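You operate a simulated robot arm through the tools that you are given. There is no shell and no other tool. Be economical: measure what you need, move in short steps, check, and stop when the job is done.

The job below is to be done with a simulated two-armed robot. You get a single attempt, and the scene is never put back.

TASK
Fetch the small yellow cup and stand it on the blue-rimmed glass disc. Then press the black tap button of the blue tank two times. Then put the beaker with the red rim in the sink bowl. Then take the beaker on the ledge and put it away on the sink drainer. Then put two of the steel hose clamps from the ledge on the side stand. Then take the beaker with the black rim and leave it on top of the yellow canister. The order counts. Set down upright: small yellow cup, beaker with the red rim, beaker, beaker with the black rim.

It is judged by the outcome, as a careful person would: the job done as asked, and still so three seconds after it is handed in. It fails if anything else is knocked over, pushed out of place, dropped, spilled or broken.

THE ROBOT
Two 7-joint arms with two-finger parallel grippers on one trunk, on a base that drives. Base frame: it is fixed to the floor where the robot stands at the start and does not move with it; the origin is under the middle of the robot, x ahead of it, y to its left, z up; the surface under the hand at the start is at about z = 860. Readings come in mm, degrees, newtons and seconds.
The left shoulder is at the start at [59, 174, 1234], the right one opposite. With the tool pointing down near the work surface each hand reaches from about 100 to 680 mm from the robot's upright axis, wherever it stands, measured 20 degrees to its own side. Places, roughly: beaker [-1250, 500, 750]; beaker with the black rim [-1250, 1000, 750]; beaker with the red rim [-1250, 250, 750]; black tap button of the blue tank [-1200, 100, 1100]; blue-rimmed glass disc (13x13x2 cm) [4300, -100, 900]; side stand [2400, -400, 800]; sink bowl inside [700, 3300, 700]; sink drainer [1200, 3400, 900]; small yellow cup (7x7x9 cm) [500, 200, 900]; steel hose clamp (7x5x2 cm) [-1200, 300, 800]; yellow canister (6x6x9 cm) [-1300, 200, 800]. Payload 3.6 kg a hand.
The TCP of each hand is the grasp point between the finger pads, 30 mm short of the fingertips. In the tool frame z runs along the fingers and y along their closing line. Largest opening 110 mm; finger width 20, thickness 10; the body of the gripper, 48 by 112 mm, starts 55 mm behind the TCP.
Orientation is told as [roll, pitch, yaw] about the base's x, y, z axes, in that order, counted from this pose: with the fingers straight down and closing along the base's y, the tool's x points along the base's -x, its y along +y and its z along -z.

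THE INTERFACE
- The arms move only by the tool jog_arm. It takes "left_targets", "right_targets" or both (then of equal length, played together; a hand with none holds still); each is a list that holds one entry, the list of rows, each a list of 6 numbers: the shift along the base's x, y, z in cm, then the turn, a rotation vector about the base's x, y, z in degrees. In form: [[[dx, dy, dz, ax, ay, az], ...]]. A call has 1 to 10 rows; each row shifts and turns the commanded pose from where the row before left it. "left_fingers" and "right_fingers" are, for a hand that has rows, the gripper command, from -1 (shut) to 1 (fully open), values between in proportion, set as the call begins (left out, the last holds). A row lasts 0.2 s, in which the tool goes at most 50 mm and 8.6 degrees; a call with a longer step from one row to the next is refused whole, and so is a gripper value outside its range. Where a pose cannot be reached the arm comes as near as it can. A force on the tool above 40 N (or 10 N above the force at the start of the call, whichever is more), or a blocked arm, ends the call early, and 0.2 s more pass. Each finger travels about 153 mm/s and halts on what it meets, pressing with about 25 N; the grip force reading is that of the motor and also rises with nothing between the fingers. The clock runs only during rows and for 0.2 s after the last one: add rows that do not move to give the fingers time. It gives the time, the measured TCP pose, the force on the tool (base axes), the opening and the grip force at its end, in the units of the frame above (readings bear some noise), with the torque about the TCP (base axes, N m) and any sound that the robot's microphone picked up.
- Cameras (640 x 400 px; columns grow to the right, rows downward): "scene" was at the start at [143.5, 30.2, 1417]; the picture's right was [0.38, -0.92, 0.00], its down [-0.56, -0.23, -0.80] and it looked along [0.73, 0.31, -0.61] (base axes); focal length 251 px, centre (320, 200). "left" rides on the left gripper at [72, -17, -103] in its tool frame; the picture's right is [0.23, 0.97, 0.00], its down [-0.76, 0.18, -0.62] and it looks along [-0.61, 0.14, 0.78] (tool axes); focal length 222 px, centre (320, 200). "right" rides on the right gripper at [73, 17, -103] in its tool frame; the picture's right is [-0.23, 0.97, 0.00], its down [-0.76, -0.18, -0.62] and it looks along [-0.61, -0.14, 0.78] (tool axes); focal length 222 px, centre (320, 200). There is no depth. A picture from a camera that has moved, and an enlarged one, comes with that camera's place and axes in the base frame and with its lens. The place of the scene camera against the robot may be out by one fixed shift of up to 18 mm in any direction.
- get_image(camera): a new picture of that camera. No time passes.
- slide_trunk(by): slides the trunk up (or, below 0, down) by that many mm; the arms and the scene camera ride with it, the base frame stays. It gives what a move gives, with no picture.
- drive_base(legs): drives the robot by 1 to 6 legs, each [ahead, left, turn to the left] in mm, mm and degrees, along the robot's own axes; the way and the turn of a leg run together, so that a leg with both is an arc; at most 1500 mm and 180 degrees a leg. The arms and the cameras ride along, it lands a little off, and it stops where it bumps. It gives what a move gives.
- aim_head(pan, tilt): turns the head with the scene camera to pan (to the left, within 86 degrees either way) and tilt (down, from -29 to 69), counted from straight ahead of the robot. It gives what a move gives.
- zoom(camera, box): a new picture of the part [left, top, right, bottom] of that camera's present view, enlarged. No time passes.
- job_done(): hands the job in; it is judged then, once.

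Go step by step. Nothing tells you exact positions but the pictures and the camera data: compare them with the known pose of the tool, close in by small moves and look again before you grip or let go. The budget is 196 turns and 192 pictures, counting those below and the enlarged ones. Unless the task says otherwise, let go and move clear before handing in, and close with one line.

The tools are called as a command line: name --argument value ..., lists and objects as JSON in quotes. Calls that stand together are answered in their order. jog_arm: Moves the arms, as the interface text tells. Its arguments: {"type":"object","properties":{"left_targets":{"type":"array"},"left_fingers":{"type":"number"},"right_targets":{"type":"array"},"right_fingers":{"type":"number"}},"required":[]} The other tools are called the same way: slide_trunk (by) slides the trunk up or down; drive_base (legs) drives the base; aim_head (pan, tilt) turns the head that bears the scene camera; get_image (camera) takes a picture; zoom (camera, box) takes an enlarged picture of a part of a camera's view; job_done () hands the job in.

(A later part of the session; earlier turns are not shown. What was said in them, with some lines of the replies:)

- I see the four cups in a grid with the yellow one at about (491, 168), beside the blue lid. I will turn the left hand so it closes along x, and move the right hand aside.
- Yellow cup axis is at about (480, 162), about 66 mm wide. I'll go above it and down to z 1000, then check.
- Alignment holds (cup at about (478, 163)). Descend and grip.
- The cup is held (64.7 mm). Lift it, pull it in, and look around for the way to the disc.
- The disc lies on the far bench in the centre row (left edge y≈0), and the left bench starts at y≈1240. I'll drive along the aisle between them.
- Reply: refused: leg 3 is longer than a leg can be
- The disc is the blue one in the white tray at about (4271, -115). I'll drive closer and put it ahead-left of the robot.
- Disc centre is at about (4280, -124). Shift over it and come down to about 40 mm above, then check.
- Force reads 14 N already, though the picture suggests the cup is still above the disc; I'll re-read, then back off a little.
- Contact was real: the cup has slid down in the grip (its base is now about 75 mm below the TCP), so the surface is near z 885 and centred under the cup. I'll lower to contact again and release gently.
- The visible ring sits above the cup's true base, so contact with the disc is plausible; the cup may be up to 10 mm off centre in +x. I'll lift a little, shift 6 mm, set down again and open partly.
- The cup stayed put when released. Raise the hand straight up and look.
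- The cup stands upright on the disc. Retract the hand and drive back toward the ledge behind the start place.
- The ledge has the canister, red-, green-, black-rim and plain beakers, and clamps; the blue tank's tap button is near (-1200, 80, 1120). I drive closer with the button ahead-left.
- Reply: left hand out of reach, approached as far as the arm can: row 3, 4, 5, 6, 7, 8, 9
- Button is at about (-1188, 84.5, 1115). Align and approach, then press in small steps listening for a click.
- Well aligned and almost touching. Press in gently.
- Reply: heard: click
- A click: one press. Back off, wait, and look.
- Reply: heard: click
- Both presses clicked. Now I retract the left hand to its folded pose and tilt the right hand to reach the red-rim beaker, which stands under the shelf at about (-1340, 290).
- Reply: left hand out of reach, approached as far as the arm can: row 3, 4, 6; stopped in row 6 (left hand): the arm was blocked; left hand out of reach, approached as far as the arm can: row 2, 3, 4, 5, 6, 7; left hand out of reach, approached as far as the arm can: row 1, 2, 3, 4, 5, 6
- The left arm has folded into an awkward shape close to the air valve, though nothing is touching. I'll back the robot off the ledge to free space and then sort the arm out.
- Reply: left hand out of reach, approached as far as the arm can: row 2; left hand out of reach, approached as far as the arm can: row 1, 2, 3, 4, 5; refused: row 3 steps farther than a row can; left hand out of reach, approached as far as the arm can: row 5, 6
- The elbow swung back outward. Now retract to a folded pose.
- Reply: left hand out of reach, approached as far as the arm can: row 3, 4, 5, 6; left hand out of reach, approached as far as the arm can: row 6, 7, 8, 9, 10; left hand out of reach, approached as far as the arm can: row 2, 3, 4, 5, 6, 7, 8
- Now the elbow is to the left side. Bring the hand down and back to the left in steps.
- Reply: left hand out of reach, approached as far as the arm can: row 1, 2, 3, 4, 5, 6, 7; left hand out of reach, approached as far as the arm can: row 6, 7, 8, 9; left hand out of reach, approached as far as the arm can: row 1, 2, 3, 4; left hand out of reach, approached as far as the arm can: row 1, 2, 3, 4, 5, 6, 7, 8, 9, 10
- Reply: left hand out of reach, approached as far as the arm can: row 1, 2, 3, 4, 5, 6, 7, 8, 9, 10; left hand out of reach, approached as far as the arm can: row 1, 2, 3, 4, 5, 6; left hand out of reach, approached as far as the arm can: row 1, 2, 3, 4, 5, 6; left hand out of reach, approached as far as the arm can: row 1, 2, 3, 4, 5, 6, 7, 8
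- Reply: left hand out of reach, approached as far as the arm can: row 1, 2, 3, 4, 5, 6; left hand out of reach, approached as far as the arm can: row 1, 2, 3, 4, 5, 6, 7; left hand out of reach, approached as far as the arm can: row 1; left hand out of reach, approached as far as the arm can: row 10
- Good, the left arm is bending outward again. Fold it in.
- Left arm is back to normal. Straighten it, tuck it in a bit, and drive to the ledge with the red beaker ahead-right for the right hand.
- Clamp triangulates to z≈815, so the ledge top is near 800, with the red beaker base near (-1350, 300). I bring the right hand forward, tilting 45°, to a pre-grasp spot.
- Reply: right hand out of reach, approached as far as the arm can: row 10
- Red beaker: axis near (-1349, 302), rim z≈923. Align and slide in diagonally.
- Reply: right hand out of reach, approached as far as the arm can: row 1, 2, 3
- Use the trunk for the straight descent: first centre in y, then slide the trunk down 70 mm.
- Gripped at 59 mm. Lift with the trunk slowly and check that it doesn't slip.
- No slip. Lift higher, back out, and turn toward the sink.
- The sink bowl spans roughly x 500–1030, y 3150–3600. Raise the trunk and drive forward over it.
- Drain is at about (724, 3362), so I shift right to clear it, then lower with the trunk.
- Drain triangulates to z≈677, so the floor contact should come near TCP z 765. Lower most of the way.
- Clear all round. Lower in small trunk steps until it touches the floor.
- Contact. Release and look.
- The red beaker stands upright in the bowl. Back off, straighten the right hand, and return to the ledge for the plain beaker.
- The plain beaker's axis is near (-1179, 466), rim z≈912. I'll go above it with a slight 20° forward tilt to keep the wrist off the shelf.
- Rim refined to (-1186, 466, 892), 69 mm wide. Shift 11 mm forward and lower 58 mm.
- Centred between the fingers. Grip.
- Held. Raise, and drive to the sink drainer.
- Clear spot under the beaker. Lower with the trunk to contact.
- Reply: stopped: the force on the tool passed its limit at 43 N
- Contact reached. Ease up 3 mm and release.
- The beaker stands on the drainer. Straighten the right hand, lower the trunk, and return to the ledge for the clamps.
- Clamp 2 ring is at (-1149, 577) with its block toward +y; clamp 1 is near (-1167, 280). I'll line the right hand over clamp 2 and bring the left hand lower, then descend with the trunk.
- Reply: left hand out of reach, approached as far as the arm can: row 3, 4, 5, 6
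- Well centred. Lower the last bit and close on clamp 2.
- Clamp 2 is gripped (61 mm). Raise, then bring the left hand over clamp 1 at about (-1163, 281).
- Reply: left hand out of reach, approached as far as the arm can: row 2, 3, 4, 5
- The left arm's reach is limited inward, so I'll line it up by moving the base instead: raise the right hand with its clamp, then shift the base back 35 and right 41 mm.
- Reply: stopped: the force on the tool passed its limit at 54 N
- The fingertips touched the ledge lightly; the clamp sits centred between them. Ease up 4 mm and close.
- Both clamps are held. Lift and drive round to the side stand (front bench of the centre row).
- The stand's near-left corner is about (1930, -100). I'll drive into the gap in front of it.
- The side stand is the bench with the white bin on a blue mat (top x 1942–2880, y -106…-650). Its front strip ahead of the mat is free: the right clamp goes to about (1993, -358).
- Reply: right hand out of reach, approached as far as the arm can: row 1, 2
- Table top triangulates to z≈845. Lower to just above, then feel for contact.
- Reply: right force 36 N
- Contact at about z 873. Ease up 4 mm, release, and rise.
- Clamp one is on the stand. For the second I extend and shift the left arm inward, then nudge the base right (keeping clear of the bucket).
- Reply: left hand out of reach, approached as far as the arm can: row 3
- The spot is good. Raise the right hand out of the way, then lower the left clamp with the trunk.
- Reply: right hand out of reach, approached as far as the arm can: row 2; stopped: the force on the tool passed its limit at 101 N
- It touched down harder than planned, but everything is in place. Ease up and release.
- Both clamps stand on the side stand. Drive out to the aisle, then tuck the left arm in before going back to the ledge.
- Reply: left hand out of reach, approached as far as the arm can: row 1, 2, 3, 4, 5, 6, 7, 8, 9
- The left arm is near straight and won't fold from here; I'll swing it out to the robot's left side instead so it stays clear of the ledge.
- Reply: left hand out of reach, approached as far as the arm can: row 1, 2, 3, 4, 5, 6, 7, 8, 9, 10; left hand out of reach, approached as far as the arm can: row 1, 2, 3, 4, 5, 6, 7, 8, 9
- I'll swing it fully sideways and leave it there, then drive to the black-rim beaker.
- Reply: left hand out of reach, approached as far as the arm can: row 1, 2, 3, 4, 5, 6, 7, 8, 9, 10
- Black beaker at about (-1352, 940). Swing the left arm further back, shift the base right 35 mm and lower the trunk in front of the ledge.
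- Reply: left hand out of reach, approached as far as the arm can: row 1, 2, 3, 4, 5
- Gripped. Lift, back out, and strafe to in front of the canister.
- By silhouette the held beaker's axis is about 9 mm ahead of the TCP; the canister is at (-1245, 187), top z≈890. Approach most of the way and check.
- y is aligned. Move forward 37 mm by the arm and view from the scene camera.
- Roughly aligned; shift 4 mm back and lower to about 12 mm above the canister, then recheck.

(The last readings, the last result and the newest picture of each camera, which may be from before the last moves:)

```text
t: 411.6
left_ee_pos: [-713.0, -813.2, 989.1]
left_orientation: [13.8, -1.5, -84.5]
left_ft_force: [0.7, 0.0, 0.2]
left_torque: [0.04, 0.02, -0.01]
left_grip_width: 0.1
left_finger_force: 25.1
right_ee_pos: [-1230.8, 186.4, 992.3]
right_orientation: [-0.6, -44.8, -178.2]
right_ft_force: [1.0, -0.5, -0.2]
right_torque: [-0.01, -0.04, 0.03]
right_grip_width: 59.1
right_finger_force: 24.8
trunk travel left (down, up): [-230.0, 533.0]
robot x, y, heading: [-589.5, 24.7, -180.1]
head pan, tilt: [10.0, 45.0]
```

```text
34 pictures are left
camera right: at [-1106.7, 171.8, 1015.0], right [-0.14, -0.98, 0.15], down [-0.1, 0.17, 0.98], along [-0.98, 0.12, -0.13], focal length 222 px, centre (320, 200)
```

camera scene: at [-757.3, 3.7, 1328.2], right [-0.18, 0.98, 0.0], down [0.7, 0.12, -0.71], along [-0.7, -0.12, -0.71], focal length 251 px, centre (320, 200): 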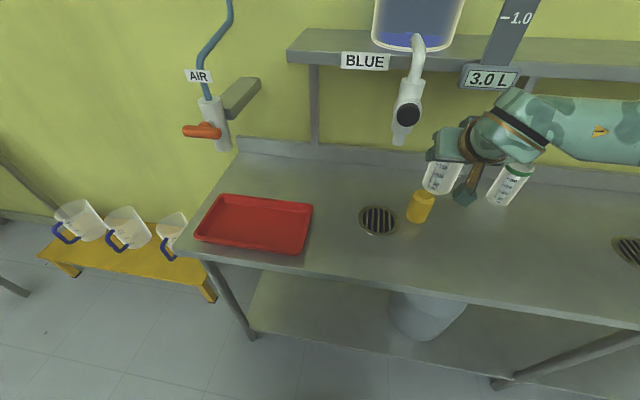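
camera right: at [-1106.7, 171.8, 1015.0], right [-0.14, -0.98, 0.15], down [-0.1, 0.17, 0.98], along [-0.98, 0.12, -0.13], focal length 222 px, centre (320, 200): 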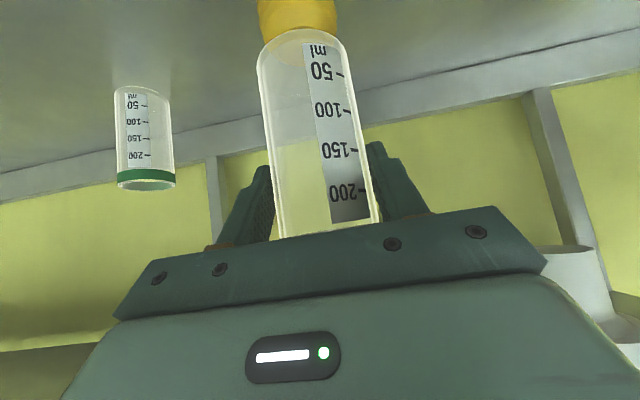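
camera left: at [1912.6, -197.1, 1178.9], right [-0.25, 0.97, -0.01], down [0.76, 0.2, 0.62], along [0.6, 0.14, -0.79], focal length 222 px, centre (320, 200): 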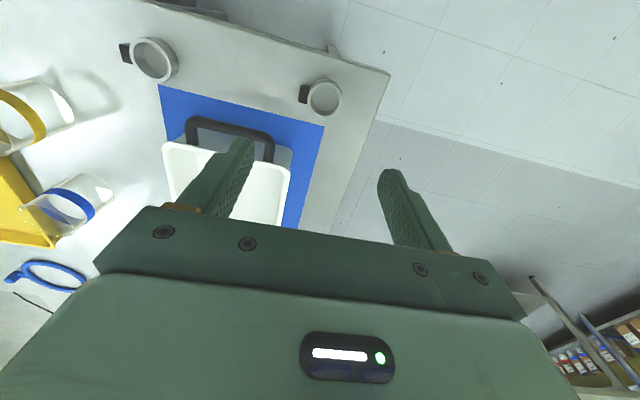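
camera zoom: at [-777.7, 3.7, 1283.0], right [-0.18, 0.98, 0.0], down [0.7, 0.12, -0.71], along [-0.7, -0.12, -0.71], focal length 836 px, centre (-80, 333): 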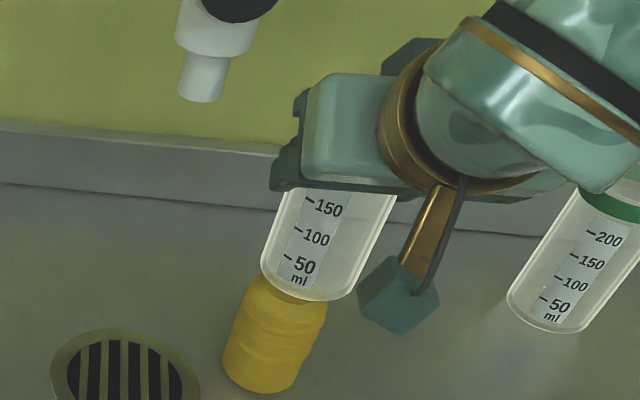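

y is aligned (within ~2 mm); shift back 3 mm more and lower gently to contact.

jog_arm --right_targets '[[[0.3, 0, 0, 0, 0, 0], [0, 0, 0, 0, 0, 0]]]'

slide_trunk --by -10

slide_trunk --by -3

slide_trunk --by -3

zoom --camera "scene" --box '[360, 100, 520, 220]'

get_image --camera "right"

```text
t: 412.2
left_ee_pos: [-714.7, -815.0, 988.2]
left_orientation: [13.9, -1.5, -84.4]
left_ft_force: [1.0, -0.8, -0.1]
left_torque: [-0.01, -0.03, 0.01]
left_grip_width: 0.1
left_finger_force: 25.4
right_ee_pos: [-1228.5, 184.9, 992.2]
right_orientation: [-0.5, -44.7, -178.3]
right_ft_force: [1.0, -0.8, -0.6]
right_torque: [-0.01, 0.0, 0.01]
right_grip_width: 58.8
right_finger_force: 25.2
trunk travel left (down, up): [-230.0, 533.0]
robot x, y, heading: [-589.9, 24.0, -179.9]
head pan, tilt: [10.0, 45.0]
```

```text
t: 412.8
left_ee_pos: [-713.6, -815.0, 978.4]
left_orientation: [13.8, -1.4, -84.5]
left_ft_force: [0.8, 0.2, -0.2]
left_torque: [0.01, -0.01, -0.03]
left_grip_width: 0.0
left_finger_force: 25.3
right_ee_pos: [-1227.4, 185.8, 983.3]
right_orientation: [-0.6, -44.8, -178.3]
right_ft_force: [0.6, 0.1, -1.4]
right_torque: [-0.04, -0.01, 0.02]
right_grip_width: 59.3
right_finger_force: 25.4
trunk travel left (down, up): [-220.0, 543.0]
robot x, y, heading: [-590.7, 20.9, -179.8]
head pan, tilt: [10.0, 45.0]
```

```text
t: 413.3
left_ee_pos: [-714.1, -815.1, 975.9]
left_orientation: [13.8, -1.5, -84.5]
left_ft_force: [0.2, 0.3, 0.0]
left_torque: [-0.03, 0.02, 0.0]
left_grip_width: 0.0
left_finger_force: 25.1
right_ee_pos: [-1227.2, 185.0, 979.8]
right_orientation: [-0.5, -44.9, -178.3]
right_ft_force: [-0.1, -0.4, -1.3]
right_torque: [0.01, -0.02, 0.01]
right_grip_width: 59.1
right_finger_force: 25.2
trunk travel left (down, up): [-217.0, 546.0]
robot x, y, heading: [-590.7, 23.8, -179.8]
head pan, tilt: [10.0, 45.0]
```

```text
t: 413.8
left_ee_pos: [-713.5, -815.3, 972.8]
left_orientation: [13.8, -1.4, -84.5]
left_ft_force: [0.4, -0.2, 0.6]
left_torque: [0.03, 0.02, 0.03]
left_grip_width: 0.2
left_finger_force: 25.6
right_ee_pos: [-1226.9, 186.2, 976.6]
right_orientation: [-0.4, -44.6, -178.3]
right_ft_force: [1.1, 0.4, -1.2]
right_torque: [0.0, 0.01, -0.03]
right_grip_width: 59.0
right_finger_force: 25.0
trunk travel left (down, up): [-214.0, 549.0]
robot x, y, heading: [-592.6, 20.3, -179.9]
head pan, tilt: [10.0, 45.0]
```

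```text
3.33 times, centred on (440, 160) of scene
camera zoom: at [-786.5, 3.7, 1266.2], right [-0.18, 0.98, 0.0], down [0.7, 0.12, -0.71], along [-0.7, -0.12, -0.71], focal length 836 px, centre (-80, 333)
```

zoom: 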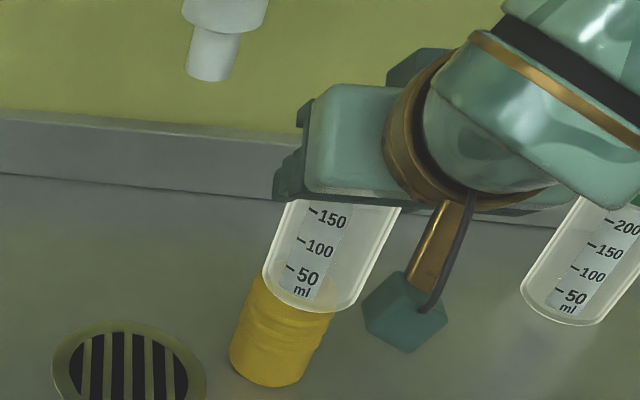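

```text
32 pictures are left
camera right: at [-1104.1, 171.9, 998.5], right [-0.14, -0.98, 0.15], down [-0.11, 0.17, 0.98], along [-0.98, 0.12, -0.13], focal length 222 px, centre (320, 200)
```

right: 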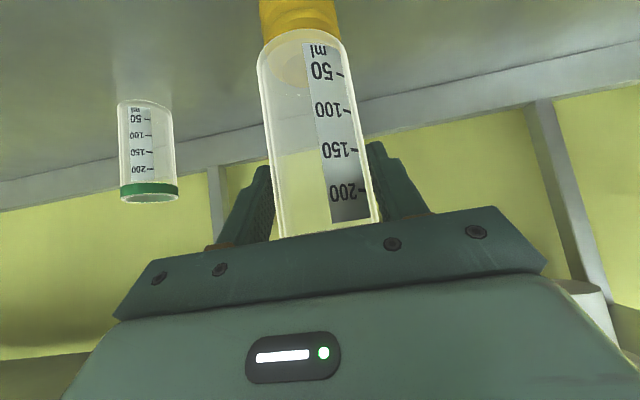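

Not touching yet. Zoom in on both views to judge the fore-aft alignment.

zoom --camera "right" --box '[230, 0, 390, 110]'

zoom --camera "scene" --box '[405, 150, 475, 220]'

```text
3.64 times, centred on (310, 55) of right
camera zoom: at [-1104.1, 171.9, 998.5], right [-0.14, -0.98, 0.15], down [-0.11, 0.17, 0.98], along [-0.98, 0.12, -0.13], focal length 808 px, centre (356, 727)
```

zoom: 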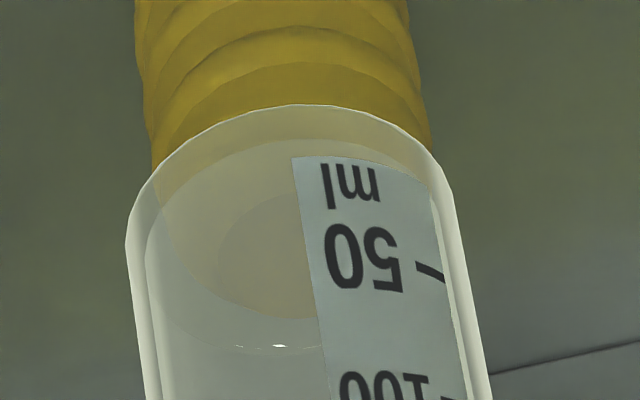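

```text
5.71 times, centred on (440, 185) of scene
camera zoom: at [-786.5, 3.7, 1266.2], right [-0.18, 0.98, 0.0], down [0.7, 0.12, -0.71], along [-0.7, -0.12, -0.71], focal length 1433 px, centre (-366, 286)
```

zoom: 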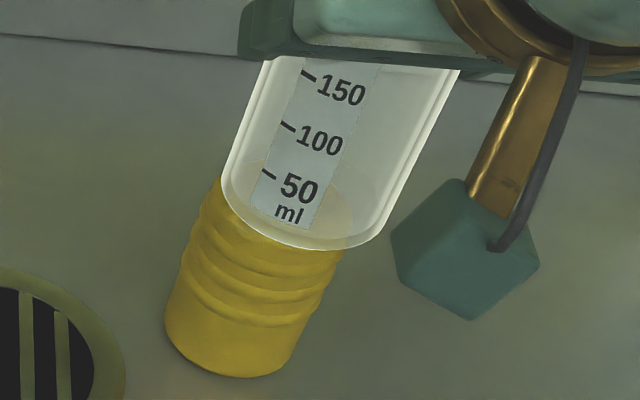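

The canister's centre is about 6 mm farther forward and 2–3 mm to the left of the beaker axis; correct that, then lower to contact.

jog_arm --right_targets '[[[-0.6, -0.3, 0, 0, 0, 0], [0, 0, 0, 0, 0, 0]]]'

slide_trunk --by -2

slide_trunk --by -2

slide_trunk --by -2

```text
t: 414.4
left_ee_pos: [-714.4, -815.8, 972.4]
left_orientation: [13.9, -1.5, -84.4]
left_ft_force: [-0.6, 0.4, 0.5]
left_torque: [-0.03, 0.01, 0.0]
left_grip_width: 0.0
left_finger_force: 25.8
right_ee_pos: [-1235.2, 184.0, 974.9]
right_orientation: [-0.6, -44.7, -178.3]
right_ft_force: [-0.2, -0.3, -1.4]
right_torque: [0.03, 0.02, -0.02]
right_grip_width: 59.0
right_finger_force: 25.3
trunk travel left (down, up): [-214.0, 549.0]
robot x, y, heading: [-590.2, 21.8, -179.5]
head pan, tilt: [10.0, 45.0]
```

```text
t: 414.9
left_ee_pos: [-713.7, -815.3, 970.5]
left_orientation: [13.8, -1.4, -84.5]
left_ft_force: [-0.1, -0.1, 0.2]
left_torque: [0.0, -0.07, -0.02]
left_grip_width: 0.1
left_finger_force: 25.3
right_ee_pos: [-1235.6, 183.6, 973.1]
right_orientation: [-0.5, -44.7, -178.3]
right_ft_force: [1.1, 0.1, -1.1]
right_torque: [-0.01, 0.01, -0.01]
right_grip_width: 58.9
right_finger_force: 25.2
trunk travel left (down, up): [-212.0, 551.0]
robot x, y, heading: [-589.5, 23.0, -179.7]
head pan, tilt: [10.0, 45.0]
```

```text
t: 415.4
left_ee_pos: [-713.2, -814.8, 969.5]
left_orientation: [13.7, -1.3, -84.5]
left_ft_force: [0.2, 0.0, -0.4]
left_torque: [-0.01, 0.04, 0.0]
left_grip_width: 0.0
left_finger_force: 25.2
right_ee_pos: [-1234.2, 182.9, 973.2]
right_orientation: [-0.5, -44.8, -178.4]
right_ft_force: [-0.2, 0.0, 1.8]
right_torque: [-0.01, 0.04, -0.01]
right_grip_width: 59.2
right_finger_force: 25.3
trunk travel left (down, up): [-210.0, 553.0]
robot x, y, heading: [-590.0, 25.7, -180.1]
head pan, tilt: [10.0, 45.0]
```

```text
t: 416.0
left_ee_pos: [-713.9, -814.3, 965.4]
left_orientation: [13.7, -1.4, -84.5]
left_ft_force: [0.0, -0.6, -0.1]
left_torque: [0.01, -0.01, 0.0]
left_grip_width: 0.0
left_finger_force: 24.4
right_ee_pos: [-1233.6, 181.3, 970.9]
right_orientation: [-0.4, -44.9, -178.3]
right_ft_force: [-0.8, 0.6, 6.6]
right_torque: [-0.01, 0.11, 0.0]
right_grip_width: 59.0
right_finger_force: 25.4
trunk travel left (down, up): [-208.0, 555.0]
robot x, y, heading: [-591.6, 21.5, -179.9]
head pan, tilt: [10.0, 45.0]
```

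Contact, and the contact torque puts the support within a few mm of the beaker's axis. Check the view, then release.

zoom --camera "right" --box '[230, 0, 390, 110]'

zoom --camera "scene" --box '[405, 150, 475, 220]'

```text
3.64 times, centred on (310, 55) of right
camera zoom: at [-1109.9, 168.7, 993.4], right [-0.14, -0.98, 0.15], down [-0.1, 0.17, 0.98], along [-0.99, 0.12, -0.12], focal length 808 px, centre (356, 727)
```

zoom: 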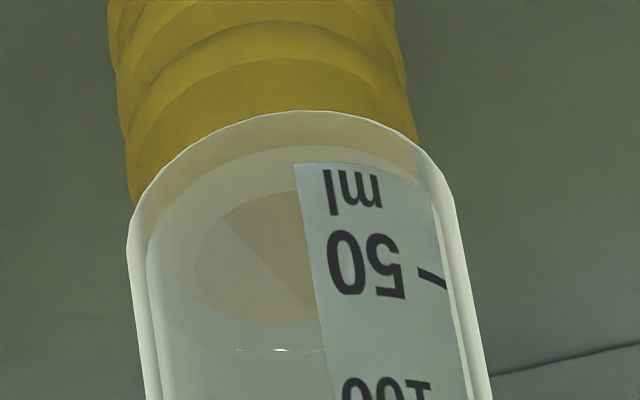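

```text
5.71 times, centred on (440, 185) of scene
camera zoom: at [-789.1, 3.5, 1260.1], right [-0.18, 0.98, 0.0], down [0.7, 0.12, -0.71], along [-0.7, -0.12, -0.71], focal length 1433 px, centre (-366, 286)
```

zoom: 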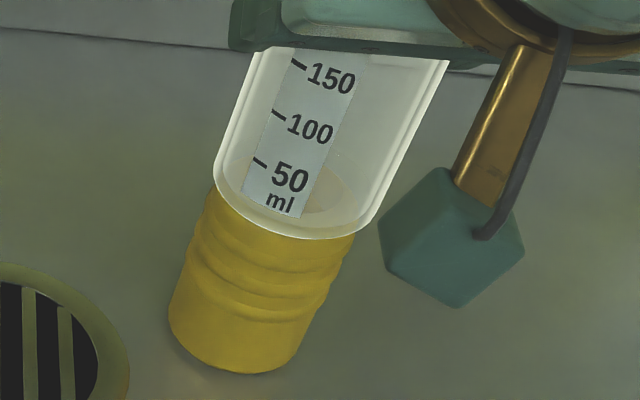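

Beaker is centred on the canister within about 4 mm. Release.

jog_arm --right_targets '[[[0, 0, 0, 0, 0, 0], [0, 0, 0, 0, 0, 0], [0, 0, 0, 0, 0, 0]]]' --right_fingers 0.5

get_image --camera "right"

zoom --camera "scene" --box '[360, 100, 520, 220]'

```text
t: 416.8
left_ee_pos: [-715.0, -814.8, 966.9]
left_orientation: [13.8, -1.4, -84.5]
left_ft_force: [-0.1, 0.4, -0.5]
left_torque: [0.04, 0.0, 0.03]
left_grip_width: 0.2
left_finger_force: 25.1
right_ee_pos: [-1233.8, 182.2, 969.9]
right_orientation: [-0.5, -44.7, -178.3]
right_ft_force: [-0.6, 0.1, 0.1]
right_torque: [0.02, 0.01, 0.0]
right_grip_width: 82.5
right_finger_force: 0.1
trunk travel left (down, up): [-208.0, 555.0]
robot x, y, heading: [-588.2, 21.1, -180.0]
head pan, tilt: [10.0, 45.0]
```

```text
27 pictures are left
camera right: at [-1110.2, 168.8, 992.4], right [-0.14, -0.98, 0.15], down [-0.11, 0.17, 0.98], along [-0.98, 0.12, -0.13], focal length 222 px, centre (320, 200)
```

right: 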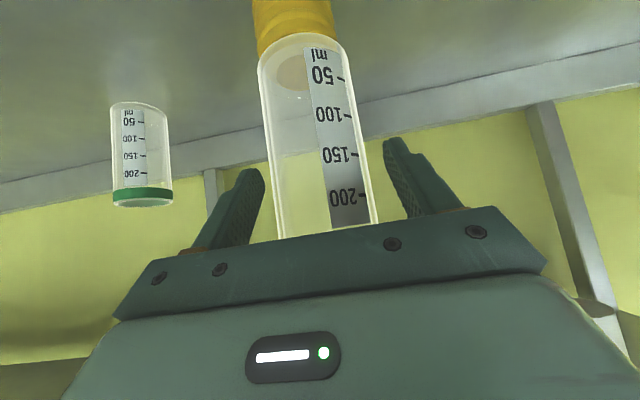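

```text
3.33 times, centred on (440, 160) of scene
camera zoom: at [-789.7, 3.6, 1259.9], right [-0.18, 0.98, 0.0], down [0.7, 0.12, -0.71], along [-0.7, -0.12, -0.71], focal length 836 px, centre (-80, 333)
```

zoom: 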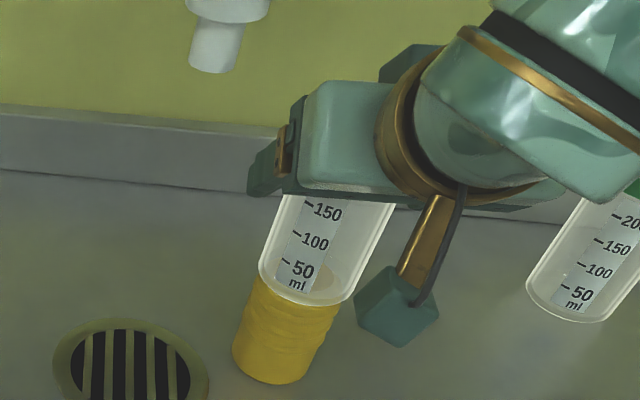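

It stays put. Open wider, rise past the rim with the trunk, and back away.

jog_arm --right_targets '[[[0, 0, 0, 0, 0, 0], [0, 0, 0, 0, 0, 0]]]' --right_fingers 0.85

slide_trunk --by 84

drive_base --legs '[[-350, 0, 0]]'

get_image --camera "scene"

get_image --camera "right"

```text
t: 417.4
left_ee_pos: [-715.1, -815.1, 967.0]
left_orientation: [13.8, -1.4, -84.5]
left_ft_force: [-0.7, 0.8, 0.6]
left_torque: [0.0, 0.0, 0.02]
left_grip_width: 0.0
left_finger_force: 25.3
right_ee_pos: [-1234.2, 182.2, 969.4]
right_orientation: [-0.5, -44.6, -178.3]
right_ft_force: [1.5, -0.4, 0.1]
right_torque: [-0.03, 0.0, -0.03]
right_grip_width: 101.4
right_finger_force: 0.1
trunk travel left (down, up): [-208.0, 555.0]
robot x, y, heading: [-590.6, 19.4, -180.0]
head pan, tilt: [10.0, 45.0]
```

```text
t: 418.6
left_ee_pos: [-715.7, -813.3, 1051.0]
left_orientation: [13.8, -1.7, -84.7]
left_ft_force: [-0.4, -0.3, 0.4]
left_torque: [0.04, -0.02, 0.01]
left_grip_width: 0.2
left_finger_force: 25.2
right_ee_pos: [-1236.1, 182.4, 1052.7]
right_orientation: [-0.5, -44.8, -178.4]
right_ft_force: [-0.5, -0.9, 0.0]
right_torque: [0.0, -0.05, 0.0]
right_grip_width: 101.7
right_finger_force: 0.0
trunk travel left (down, up): [-292.0, 471.0]
robot x, y, heading: [-589.1, 19.9, -179.9]
head pan, tilt: [10.0, 45.0]
```

```text
t: 420.8
left_ee_pos: [-365.1, -812.1, 1051.4]
left_orientation: [13.7, -1.8, -84.7]
left_ft_force: [0.4, 0.2, -0.6]
left_torque: [0.01, 0.01, -0.02]
left_grip_width: 0.0
left_finger_force: 24.9
right_ee_pos: [-886.2, 182.9, 1054.7]
right_orientation: [-0.5, -44.8, -178.2]
right_ft_force: [0.4, -0.5, -0.5]
right_torque: [0.01, -0.02, 0.02]
right_grip_width: 101.9
right_finger_force: 0.1
trunk travel left (down, up): [-292.0, 471.0]
robot x, y, heading: [-243.9, 23.9, -179.9]
head pan, tilt: [10.0, 45.0]
```

```text
25 pictures are left
camera scene: at [-400.9, 4.5, 1346.8], right [-0.18, 0.98, 0.0], down [0.7, 0.12, -0.71], along [-0.7, -0.12, -0.71], focal length 251 px, centre (320, 200)
```

scene: 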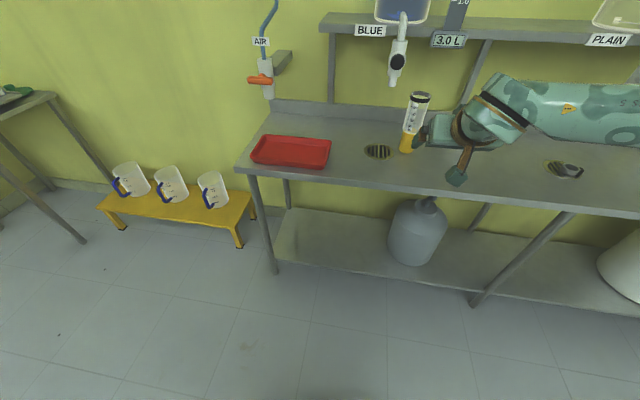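

```text
24 pictures are left
camera right: at [-762.0, 169.5, 1076.9], right [-0.14, -0.98, 0.15], down [-0.11, 0.17, 0.98], along [-0.98, 0.12, -0.13], focal length 222 px, centre (320, 200)
```

right: 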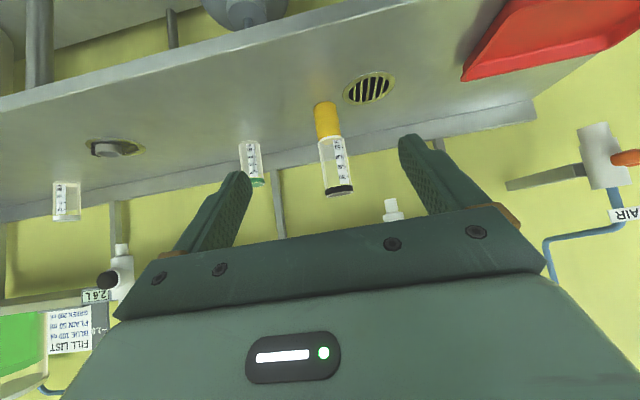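

The black-rim beaker stands upright on the yellow canister and both hands are clear. All six steps were done in the asked order, so I hand in the job.

job_done

```text
The job is handed in.
```

All six steps were done in the order asked, and each item was left standing where it belonged. The two presses of the blue tank's tap button both clicked, but the tank's display stayed at 3.0 L. One hose clamp touched down hard on the side stand (about 100 N), with no visible damage.
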